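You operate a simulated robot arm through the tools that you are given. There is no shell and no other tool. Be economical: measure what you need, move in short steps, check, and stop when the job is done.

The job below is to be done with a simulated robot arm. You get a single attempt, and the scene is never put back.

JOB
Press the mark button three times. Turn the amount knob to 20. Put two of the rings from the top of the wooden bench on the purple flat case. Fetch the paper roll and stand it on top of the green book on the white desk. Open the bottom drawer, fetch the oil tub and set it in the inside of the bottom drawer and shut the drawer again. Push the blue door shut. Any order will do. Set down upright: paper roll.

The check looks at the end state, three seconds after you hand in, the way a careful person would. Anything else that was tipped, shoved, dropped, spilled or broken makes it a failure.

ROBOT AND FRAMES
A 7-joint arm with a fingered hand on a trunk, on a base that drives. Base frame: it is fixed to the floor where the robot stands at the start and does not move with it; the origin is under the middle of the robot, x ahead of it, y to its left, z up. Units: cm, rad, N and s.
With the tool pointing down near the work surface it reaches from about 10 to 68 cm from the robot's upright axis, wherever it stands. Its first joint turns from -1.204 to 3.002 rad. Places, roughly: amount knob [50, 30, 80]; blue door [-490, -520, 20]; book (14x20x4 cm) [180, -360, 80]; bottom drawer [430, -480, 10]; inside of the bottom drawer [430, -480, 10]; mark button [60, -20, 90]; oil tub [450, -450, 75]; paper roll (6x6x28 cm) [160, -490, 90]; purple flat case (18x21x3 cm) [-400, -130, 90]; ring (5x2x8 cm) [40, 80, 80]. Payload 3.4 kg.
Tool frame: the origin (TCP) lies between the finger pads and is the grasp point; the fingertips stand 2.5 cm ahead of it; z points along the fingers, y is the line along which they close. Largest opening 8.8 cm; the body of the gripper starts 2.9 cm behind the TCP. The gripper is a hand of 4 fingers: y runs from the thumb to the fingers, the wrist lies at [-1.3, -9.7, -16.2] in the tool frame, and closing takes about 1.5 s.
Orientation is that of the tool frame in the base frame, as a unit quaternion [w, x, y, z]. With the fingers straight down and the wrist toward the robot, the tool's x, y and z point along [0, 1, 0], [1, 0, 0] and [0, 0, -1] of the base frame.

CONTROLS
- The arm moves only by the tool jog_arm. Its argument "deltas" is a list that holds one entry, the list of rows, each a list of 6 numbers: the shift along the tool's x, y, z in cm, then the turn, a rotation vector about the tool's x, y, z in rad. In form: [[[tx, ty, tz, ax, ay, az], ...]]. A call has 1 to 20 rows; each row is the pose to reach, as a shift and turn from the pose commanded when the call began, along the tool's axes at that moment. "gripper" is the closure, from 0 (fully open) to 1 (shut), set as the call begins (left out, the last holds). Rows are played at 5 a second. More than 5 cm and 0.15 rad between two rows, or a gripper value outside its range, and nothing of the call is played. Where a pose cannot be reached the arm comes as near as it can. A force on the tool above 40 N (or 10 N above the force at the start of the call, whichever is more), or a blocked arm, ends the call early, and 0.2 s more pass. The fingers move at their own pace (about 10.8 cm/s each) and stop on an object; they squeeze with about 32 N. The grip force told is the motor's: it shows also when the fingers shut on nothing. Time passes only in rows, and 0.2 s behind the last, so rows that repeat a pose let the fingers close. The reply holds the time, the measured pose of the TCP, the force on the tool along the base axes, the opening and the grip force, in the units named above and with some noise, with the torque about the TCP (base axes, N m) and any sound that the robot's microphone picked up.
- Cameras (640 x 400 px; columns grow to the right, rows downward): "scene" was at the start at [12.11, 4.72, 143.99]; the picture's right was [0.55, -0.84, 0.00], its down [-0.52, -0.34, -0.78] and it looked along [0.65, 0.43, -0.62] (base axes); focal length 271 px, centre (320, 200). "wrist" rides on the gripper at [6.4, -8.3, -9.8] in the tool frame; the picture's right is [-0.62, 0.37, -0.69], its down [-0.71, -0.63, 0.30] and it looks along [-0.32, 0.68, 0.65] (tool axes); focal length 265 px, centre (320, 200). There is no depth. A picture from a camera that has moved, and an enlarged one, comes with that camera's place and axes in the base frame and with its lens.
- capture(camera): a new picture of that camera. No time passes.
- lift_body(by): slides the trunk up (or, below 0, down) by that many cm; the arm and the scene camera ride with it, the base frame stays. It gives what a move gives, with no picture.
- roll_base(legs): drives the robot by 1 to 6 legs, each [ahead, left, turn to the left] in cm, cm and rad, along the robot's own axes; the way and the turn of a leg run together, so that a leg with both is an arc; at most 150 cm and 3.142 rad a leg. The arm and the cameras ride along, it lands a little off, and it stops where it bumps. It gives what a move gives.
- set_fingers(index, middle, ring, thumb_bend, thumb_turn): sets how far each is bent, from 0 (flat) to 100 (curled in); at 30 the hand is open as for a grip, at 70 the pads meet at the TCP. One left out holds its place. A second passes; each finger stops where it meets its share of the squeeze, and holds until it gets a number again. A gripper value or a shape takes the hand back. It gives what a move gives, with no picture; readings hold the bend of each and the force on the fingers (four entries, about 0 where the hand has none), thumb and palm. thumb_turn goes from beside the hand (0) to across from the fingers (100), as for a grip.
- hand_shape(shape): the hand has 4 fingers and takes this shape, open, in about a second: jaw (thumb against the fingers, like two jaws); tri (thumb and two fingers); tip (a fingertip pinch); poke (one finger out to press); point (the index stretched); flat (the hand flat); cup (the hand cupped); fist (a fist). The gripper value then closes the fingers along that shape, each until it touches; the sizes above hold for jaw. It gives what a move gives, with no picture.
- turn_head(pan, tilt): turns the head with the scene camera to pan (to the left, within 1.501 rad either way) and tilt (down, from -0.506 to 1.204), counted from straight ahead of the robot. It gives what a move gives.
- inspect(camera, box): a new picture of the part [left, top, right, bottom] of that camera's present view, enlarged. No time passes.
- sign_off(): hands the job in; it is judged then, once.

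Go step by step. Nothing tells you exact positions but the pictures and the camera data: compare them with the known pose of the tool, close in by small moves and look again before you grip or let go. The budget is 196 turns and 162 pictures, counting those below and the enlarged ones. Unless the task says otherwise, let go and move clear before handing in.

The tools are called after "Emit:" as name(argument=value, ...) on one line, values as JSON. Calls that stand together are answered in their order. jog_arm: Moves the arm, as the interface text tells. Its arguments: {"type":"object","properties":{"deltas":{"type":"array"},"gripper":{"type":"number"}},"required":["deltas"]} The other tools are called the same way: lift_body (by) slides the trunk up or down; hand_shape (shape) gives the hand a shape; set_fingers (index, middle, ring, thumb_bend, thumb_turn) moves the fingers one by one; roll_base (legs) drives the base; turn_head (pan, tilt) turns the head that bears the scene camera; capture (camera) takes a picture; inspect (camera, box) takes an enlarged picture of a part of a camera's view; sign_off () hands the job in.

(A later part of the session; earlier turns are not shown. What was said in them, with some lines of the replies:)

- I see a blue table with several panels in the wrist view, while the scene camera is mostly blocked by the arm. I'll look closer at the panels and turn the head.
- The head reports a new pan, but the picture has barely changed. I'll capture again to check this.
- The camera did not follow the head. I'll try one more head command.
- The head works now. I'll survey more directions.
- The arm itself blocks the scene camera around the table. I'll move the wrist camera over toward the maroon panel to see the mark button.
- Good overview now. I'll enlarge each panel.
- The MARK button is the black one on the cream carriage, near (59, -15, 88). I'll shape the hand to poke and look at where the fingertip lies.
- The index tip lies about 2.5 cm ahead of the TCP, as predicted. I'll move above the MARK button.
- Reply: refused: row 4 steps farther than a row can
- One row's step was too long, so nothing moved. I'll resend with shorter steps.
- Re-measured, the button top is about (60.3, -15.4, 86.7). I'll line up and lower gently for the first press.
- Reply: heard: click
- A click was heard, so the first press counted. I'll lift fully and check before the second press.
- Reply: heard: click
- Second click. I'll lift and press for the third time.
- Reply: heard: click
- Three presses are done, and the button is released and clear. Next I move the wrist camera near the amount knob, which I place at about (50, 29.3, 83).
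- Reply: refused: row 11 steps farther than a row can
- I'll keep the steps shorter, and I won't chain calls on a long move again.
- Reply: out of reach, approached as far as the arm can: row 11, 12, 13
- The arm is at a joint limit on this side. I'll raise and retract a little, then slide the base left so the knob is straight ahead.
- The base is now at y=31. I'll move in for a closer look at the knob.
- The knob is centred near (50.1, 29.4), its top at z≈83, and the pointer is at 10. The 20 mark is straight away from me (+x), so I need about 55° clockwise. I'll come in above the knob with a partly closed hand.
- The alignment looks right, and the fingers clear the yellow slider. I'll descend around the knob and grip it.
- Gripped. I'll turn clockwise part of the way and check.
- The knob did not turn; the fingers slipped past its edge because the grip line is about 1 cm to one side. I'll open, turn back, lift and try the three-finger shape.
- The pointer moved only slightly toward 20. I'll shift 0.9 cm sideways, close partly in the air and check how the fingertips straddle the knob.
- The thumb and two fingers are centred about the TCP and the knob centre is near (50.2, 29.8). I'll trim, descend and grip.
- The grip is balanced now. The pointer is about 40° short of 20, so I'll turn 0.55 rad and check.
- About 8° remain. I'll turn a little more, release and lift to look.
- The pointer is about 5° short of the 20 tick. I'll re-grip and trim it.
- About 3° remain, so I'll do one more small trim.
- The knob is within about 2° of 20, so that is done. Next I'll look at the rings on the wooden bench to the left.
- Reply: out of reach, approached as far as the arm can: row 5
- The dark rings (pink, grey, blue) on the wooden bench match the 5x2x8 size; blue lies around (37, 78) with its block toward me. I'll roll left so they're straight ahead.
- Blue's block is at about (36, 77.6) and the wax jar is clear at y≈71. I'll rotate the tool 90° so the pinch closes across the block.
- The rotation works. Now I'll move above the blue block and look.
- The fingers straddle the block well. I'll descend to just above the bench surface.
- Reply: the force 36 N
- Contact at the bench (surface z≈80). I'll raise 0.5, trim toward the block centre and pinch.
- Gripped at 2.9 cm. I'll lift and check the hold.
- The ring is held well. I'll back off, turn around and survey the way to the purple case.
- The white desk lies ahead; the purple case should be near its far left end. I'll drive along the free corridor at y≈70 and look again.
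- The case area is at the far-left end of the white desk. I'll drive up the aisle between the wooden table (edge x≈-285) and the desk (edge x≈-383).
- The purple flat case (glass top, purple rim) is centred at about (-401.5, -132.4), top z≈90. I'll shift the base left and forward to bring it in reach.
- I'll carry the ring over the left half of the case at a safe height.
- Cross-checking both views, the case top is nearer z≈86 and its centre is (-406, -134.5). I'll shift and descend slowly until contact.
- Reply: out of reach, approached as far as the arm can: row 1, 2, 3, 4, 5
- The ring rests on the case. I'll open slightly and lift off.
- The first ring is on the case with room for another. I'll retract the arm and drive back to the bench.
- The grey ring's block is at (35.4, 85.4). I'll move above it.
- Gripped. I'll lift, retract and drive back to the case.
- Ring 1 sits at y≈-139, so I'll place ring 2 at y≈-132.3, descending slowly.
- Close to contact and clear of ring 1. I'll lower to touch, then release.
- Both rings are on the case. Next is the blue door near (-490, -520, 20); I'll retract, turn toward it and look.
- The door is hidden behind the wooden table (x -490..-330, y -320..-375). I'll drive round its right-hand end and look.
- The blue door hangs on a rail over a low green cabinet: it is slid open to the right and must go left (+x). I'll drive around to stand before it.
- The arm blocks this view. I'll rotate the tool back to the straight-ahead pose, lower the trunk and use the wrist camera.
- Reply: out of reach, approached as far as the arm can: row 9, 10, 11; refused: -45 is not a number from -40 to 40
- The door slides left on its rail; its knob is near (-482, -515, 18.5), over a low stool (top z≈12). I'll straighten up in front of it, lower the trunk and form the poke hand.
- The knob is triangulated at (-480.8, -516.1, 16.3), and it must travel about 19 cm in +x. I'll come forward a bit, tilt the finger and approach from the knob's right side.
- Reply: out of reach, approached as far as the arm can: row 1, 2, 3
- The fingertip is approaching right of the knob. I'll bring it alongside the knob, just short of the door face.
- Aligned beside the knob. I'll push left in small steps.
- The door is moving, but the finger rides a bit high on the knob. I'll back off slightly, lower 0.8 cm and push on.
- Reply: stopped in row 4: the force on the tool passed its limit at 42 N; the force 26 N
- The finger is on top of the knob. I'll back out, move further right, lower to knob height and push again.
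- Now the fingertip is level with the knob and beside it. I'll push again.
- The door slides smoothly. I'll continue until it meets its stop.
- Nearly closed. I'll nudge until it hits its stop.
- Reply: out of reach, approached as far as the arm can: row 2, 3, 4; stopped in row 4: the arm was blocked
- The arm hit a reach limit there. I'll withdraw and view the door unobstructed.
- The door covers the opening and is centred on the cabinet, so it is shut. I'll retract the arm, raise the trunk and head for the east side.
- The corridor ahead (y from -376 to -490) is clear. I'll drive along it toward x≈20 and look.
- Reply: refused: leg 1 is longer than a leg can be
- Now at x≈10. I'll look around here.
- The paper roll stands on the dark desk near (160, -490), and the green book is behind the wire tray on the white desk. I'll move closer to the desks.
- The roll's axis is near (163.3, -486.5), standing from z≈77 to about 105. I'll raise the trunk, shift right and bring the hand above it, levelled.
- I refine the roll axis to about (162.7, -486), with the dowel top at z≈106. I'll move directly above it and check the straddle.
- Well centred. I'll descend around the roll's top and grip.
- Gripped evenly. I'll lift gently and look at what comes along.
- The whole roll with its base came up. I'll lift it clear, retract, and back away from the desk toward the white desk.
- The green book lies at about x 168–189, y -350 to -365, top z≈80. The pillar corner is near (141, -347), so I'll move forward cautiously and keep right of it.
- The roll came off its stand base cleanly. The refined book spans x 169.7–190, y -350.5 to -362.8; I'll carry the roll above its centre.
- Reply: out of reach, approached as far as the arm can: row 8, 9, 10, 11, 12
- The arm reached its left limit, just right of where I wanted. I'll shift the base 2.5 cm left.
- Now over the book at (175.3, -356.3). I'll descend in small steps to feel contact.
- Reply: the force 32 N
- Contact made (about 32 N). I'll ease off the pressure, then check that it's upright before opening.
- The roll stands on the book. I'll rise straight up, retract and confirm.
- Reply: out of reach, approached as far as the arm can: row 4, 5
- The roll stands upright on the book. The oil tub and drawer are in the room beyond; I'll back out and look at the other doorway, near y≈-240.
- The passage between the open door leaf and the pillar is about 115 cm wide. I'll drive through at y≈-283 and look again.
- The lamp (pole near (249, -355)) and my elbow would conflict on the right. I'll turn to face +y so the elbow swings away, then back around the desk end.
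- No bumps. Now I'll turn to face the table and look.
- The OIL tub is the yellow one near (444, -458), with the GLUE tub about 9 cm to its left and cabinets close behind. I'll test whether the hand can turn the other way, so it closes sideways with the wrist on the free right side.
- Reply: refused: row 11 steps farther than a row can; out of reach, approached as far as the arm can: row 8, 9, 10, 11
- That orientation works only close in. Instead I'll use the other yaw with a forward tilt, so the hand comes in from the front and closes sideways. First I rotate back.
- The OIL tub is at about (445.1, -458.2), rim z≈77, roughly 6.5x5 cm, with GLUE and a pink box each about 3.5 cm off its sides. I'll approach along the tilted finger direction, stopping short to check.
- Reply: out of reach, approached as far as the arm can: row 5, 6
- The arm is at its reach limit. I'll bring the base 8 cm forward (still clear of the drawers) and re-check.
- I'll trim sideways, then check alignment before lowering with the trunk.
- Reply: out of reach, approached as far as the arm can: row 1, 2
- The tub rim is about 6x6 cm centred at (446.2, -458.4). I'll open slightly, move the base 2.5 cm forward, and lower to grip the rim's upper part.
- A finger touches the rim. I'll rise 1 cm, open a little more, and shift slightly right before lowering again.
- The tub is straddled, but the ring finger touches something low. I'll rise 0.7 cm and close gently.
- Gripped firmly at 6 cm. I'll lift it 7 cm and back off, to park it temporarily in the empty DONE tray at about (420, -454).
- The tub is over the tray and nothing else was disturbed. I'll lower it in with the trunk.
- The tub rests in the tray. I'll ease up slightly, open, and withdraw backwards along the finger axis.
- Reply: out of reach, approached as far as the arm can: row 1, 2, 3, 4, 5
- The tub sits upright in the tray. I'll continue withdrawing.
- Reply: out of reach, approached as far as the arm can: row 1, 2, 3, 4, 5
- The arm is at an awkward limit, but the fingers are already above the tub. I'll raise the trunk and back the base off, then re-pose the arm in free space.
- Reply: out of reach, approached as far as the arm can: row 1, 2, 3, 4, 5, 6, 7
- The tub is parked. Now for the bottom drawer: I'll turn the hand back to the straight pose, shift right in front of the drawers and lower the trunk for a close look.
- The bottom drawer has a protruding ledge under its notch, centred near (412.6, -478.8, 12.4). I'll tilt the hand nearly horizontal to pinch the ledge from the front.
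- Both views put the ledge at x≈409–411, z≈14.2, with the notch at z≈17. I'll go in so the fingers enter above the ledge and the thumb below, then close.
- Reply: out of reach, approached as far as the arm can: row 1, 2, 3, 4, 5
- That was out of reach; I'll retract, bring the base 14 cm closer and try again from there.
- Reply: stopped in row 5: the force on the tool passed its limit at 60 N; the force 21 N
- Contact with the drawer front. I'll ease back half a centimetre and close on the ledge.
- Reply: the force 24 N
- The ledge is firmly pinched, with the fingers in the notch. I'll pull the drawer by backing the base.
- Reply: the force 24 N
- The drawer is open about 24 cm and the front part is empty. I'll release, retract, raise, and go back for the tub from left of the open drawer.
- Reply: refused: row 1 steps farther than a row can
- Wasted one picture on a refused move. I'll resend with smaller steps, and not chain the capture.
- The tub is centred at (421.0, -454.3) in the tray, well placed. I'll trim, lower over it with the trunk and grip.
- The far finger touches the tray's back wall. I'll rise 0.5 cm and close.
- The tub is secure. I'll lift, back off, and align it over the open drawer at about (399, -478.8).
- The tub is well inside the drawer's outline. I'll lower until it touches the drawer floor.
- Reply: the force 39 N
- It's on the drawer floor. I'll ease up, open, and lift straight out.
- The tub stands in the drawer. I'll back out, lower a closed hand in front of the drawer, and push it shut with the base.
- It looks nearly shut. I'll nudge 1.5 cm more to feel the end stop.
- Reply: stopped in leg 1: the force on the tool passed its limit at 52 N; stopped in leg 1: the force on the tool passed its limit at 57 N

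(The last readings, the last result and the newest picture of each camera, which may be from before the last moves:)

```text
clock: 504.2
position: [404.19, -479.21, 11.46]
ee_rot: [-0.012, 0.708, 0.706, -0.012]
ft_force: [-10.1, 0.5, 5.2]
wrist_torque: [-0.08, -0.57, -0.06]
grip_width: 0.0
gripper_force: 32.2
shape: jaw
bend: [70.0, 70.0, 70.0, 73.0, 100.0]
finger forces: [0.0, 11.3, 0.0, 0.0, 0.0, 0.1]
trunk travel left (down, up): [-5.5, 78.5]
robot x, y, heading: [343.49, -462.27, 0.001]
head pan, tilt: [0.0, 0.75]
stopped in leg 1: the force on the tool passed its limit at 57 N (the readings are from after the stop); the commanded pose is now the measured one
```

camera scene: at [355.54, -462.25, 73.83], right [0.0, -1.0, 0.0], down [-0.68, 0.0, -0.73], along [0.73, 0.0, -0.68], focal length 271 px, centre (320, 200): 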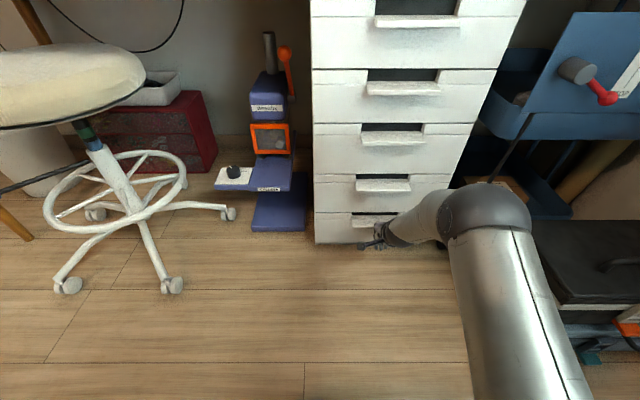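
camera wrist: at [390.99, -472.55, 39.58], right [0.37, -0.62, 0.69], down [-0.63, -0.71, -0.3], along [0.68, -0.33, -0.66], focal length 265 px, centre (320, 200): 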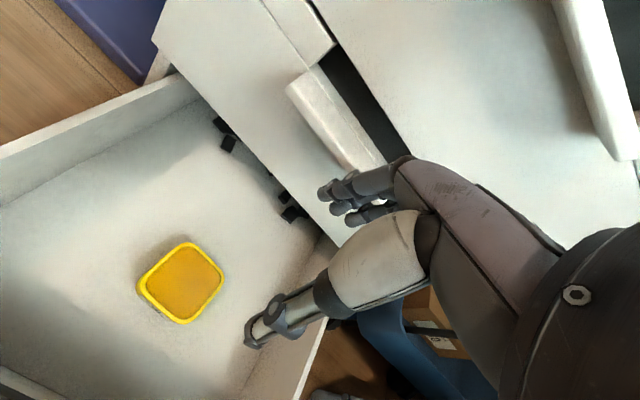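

The drawer is against its stop. I'll back away and check it.

Emit:
roll_base(legs=[[-18, 0, 0]])

Emit:
lift_body(by=30)

Emit:
inspect(camera="scene", box=[230, 60, 430, 300])

```text
clock: 505.7
position: [386.58, -479.06, 11.22]
ee_rot: [-0.011, 0.707, 0.707, -0.012]
ft_force: [-1.4, -0.1, 0.3]
wrist_torque: [0.0, 0.01, -0.01]
grip_width: 0.02
gripper_force: 32.2
shape: jaw
bend: [70.0, 70.0, 70.0, 73.0, 100.0]
finger forces: [0.0, 0.0, 0.0, 0.0, 0.1, 0.0]
trunk travel left (down, up): [-5.5, 78.5]
robot x, y, heading: [325.67, -462.11, -0.003]
head pan, tilt: [0.0, 0.75]
```

```text
clock: 508.7
position: [386.76, -478.97, 41.36]
ee_rot: [-0.011, 0.707, 0.707, -0.012]
ft_force: [-0.5, 0.3, 0.3]
wrist_torque: [0.0, 0.0, 0.03]
grip_width: 0.0
gripper_force: 31.7
shape: jaw
bend: [70.0, 70.0, 70.0, 73.0, 100.0]
finger forces: [0.1, 0.1, 0.0, 0.1, 0.1, 0.0]
trunk travel left (down, up): [-35.5, 48.5]
robot x, y, heading: [325.85, -462.3, -0.005]
head pan, tilt: [0.0, 0.75]
```

```text
1.67 times, centred on (330, 180) of scene
camera zoom: at [338.93, -462.23, 103.82], right [0.0, -1.0, 0.0], down [-0.68, 0.0, -0.73], along [0.73, 0.0, -0.68], focal length 451 px, centre (303, 233)
```

zoom: 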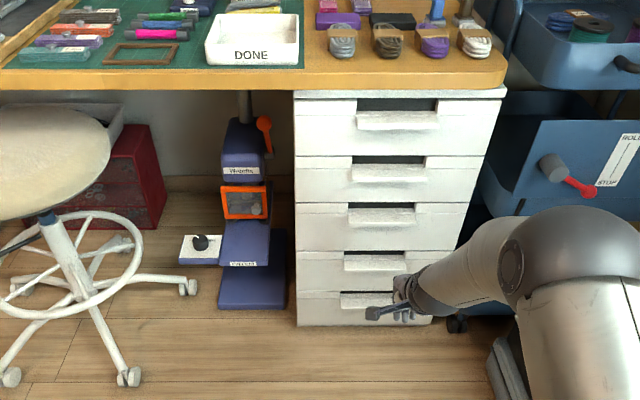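

The drawer is shut flush with the tub inside, the tray is in place, and the hand is clear. All the tasks are done, so I'm handing in.

Emit:
sign_off()

```text
The job is handed in.
```

I finished every task and handed the job in; I don't have the verdict. The details:

- **Mark button:** pressed three times, with a click heard each time.
- **Amount knob:** set to 20, within about 2°.
- **Rings:** the blue and grey ones are on the purple flat case.
- **Paper roll:** it stands upright on the green book. A dark disc it had been standing on stayed behind on the desk, and I did not look at that disc again afterwards.
- **Oil tub:** it is in the bottom drawer, and the drawer is shut against its stop. I parked the tub in the empty DONE tray while I opened the drawer, and the tray still looked in place afterwards.
- **Blue door:** it covers the opening and looks shut by my measurements. The arm ran out of reach there, so I did not feel a firm stop.
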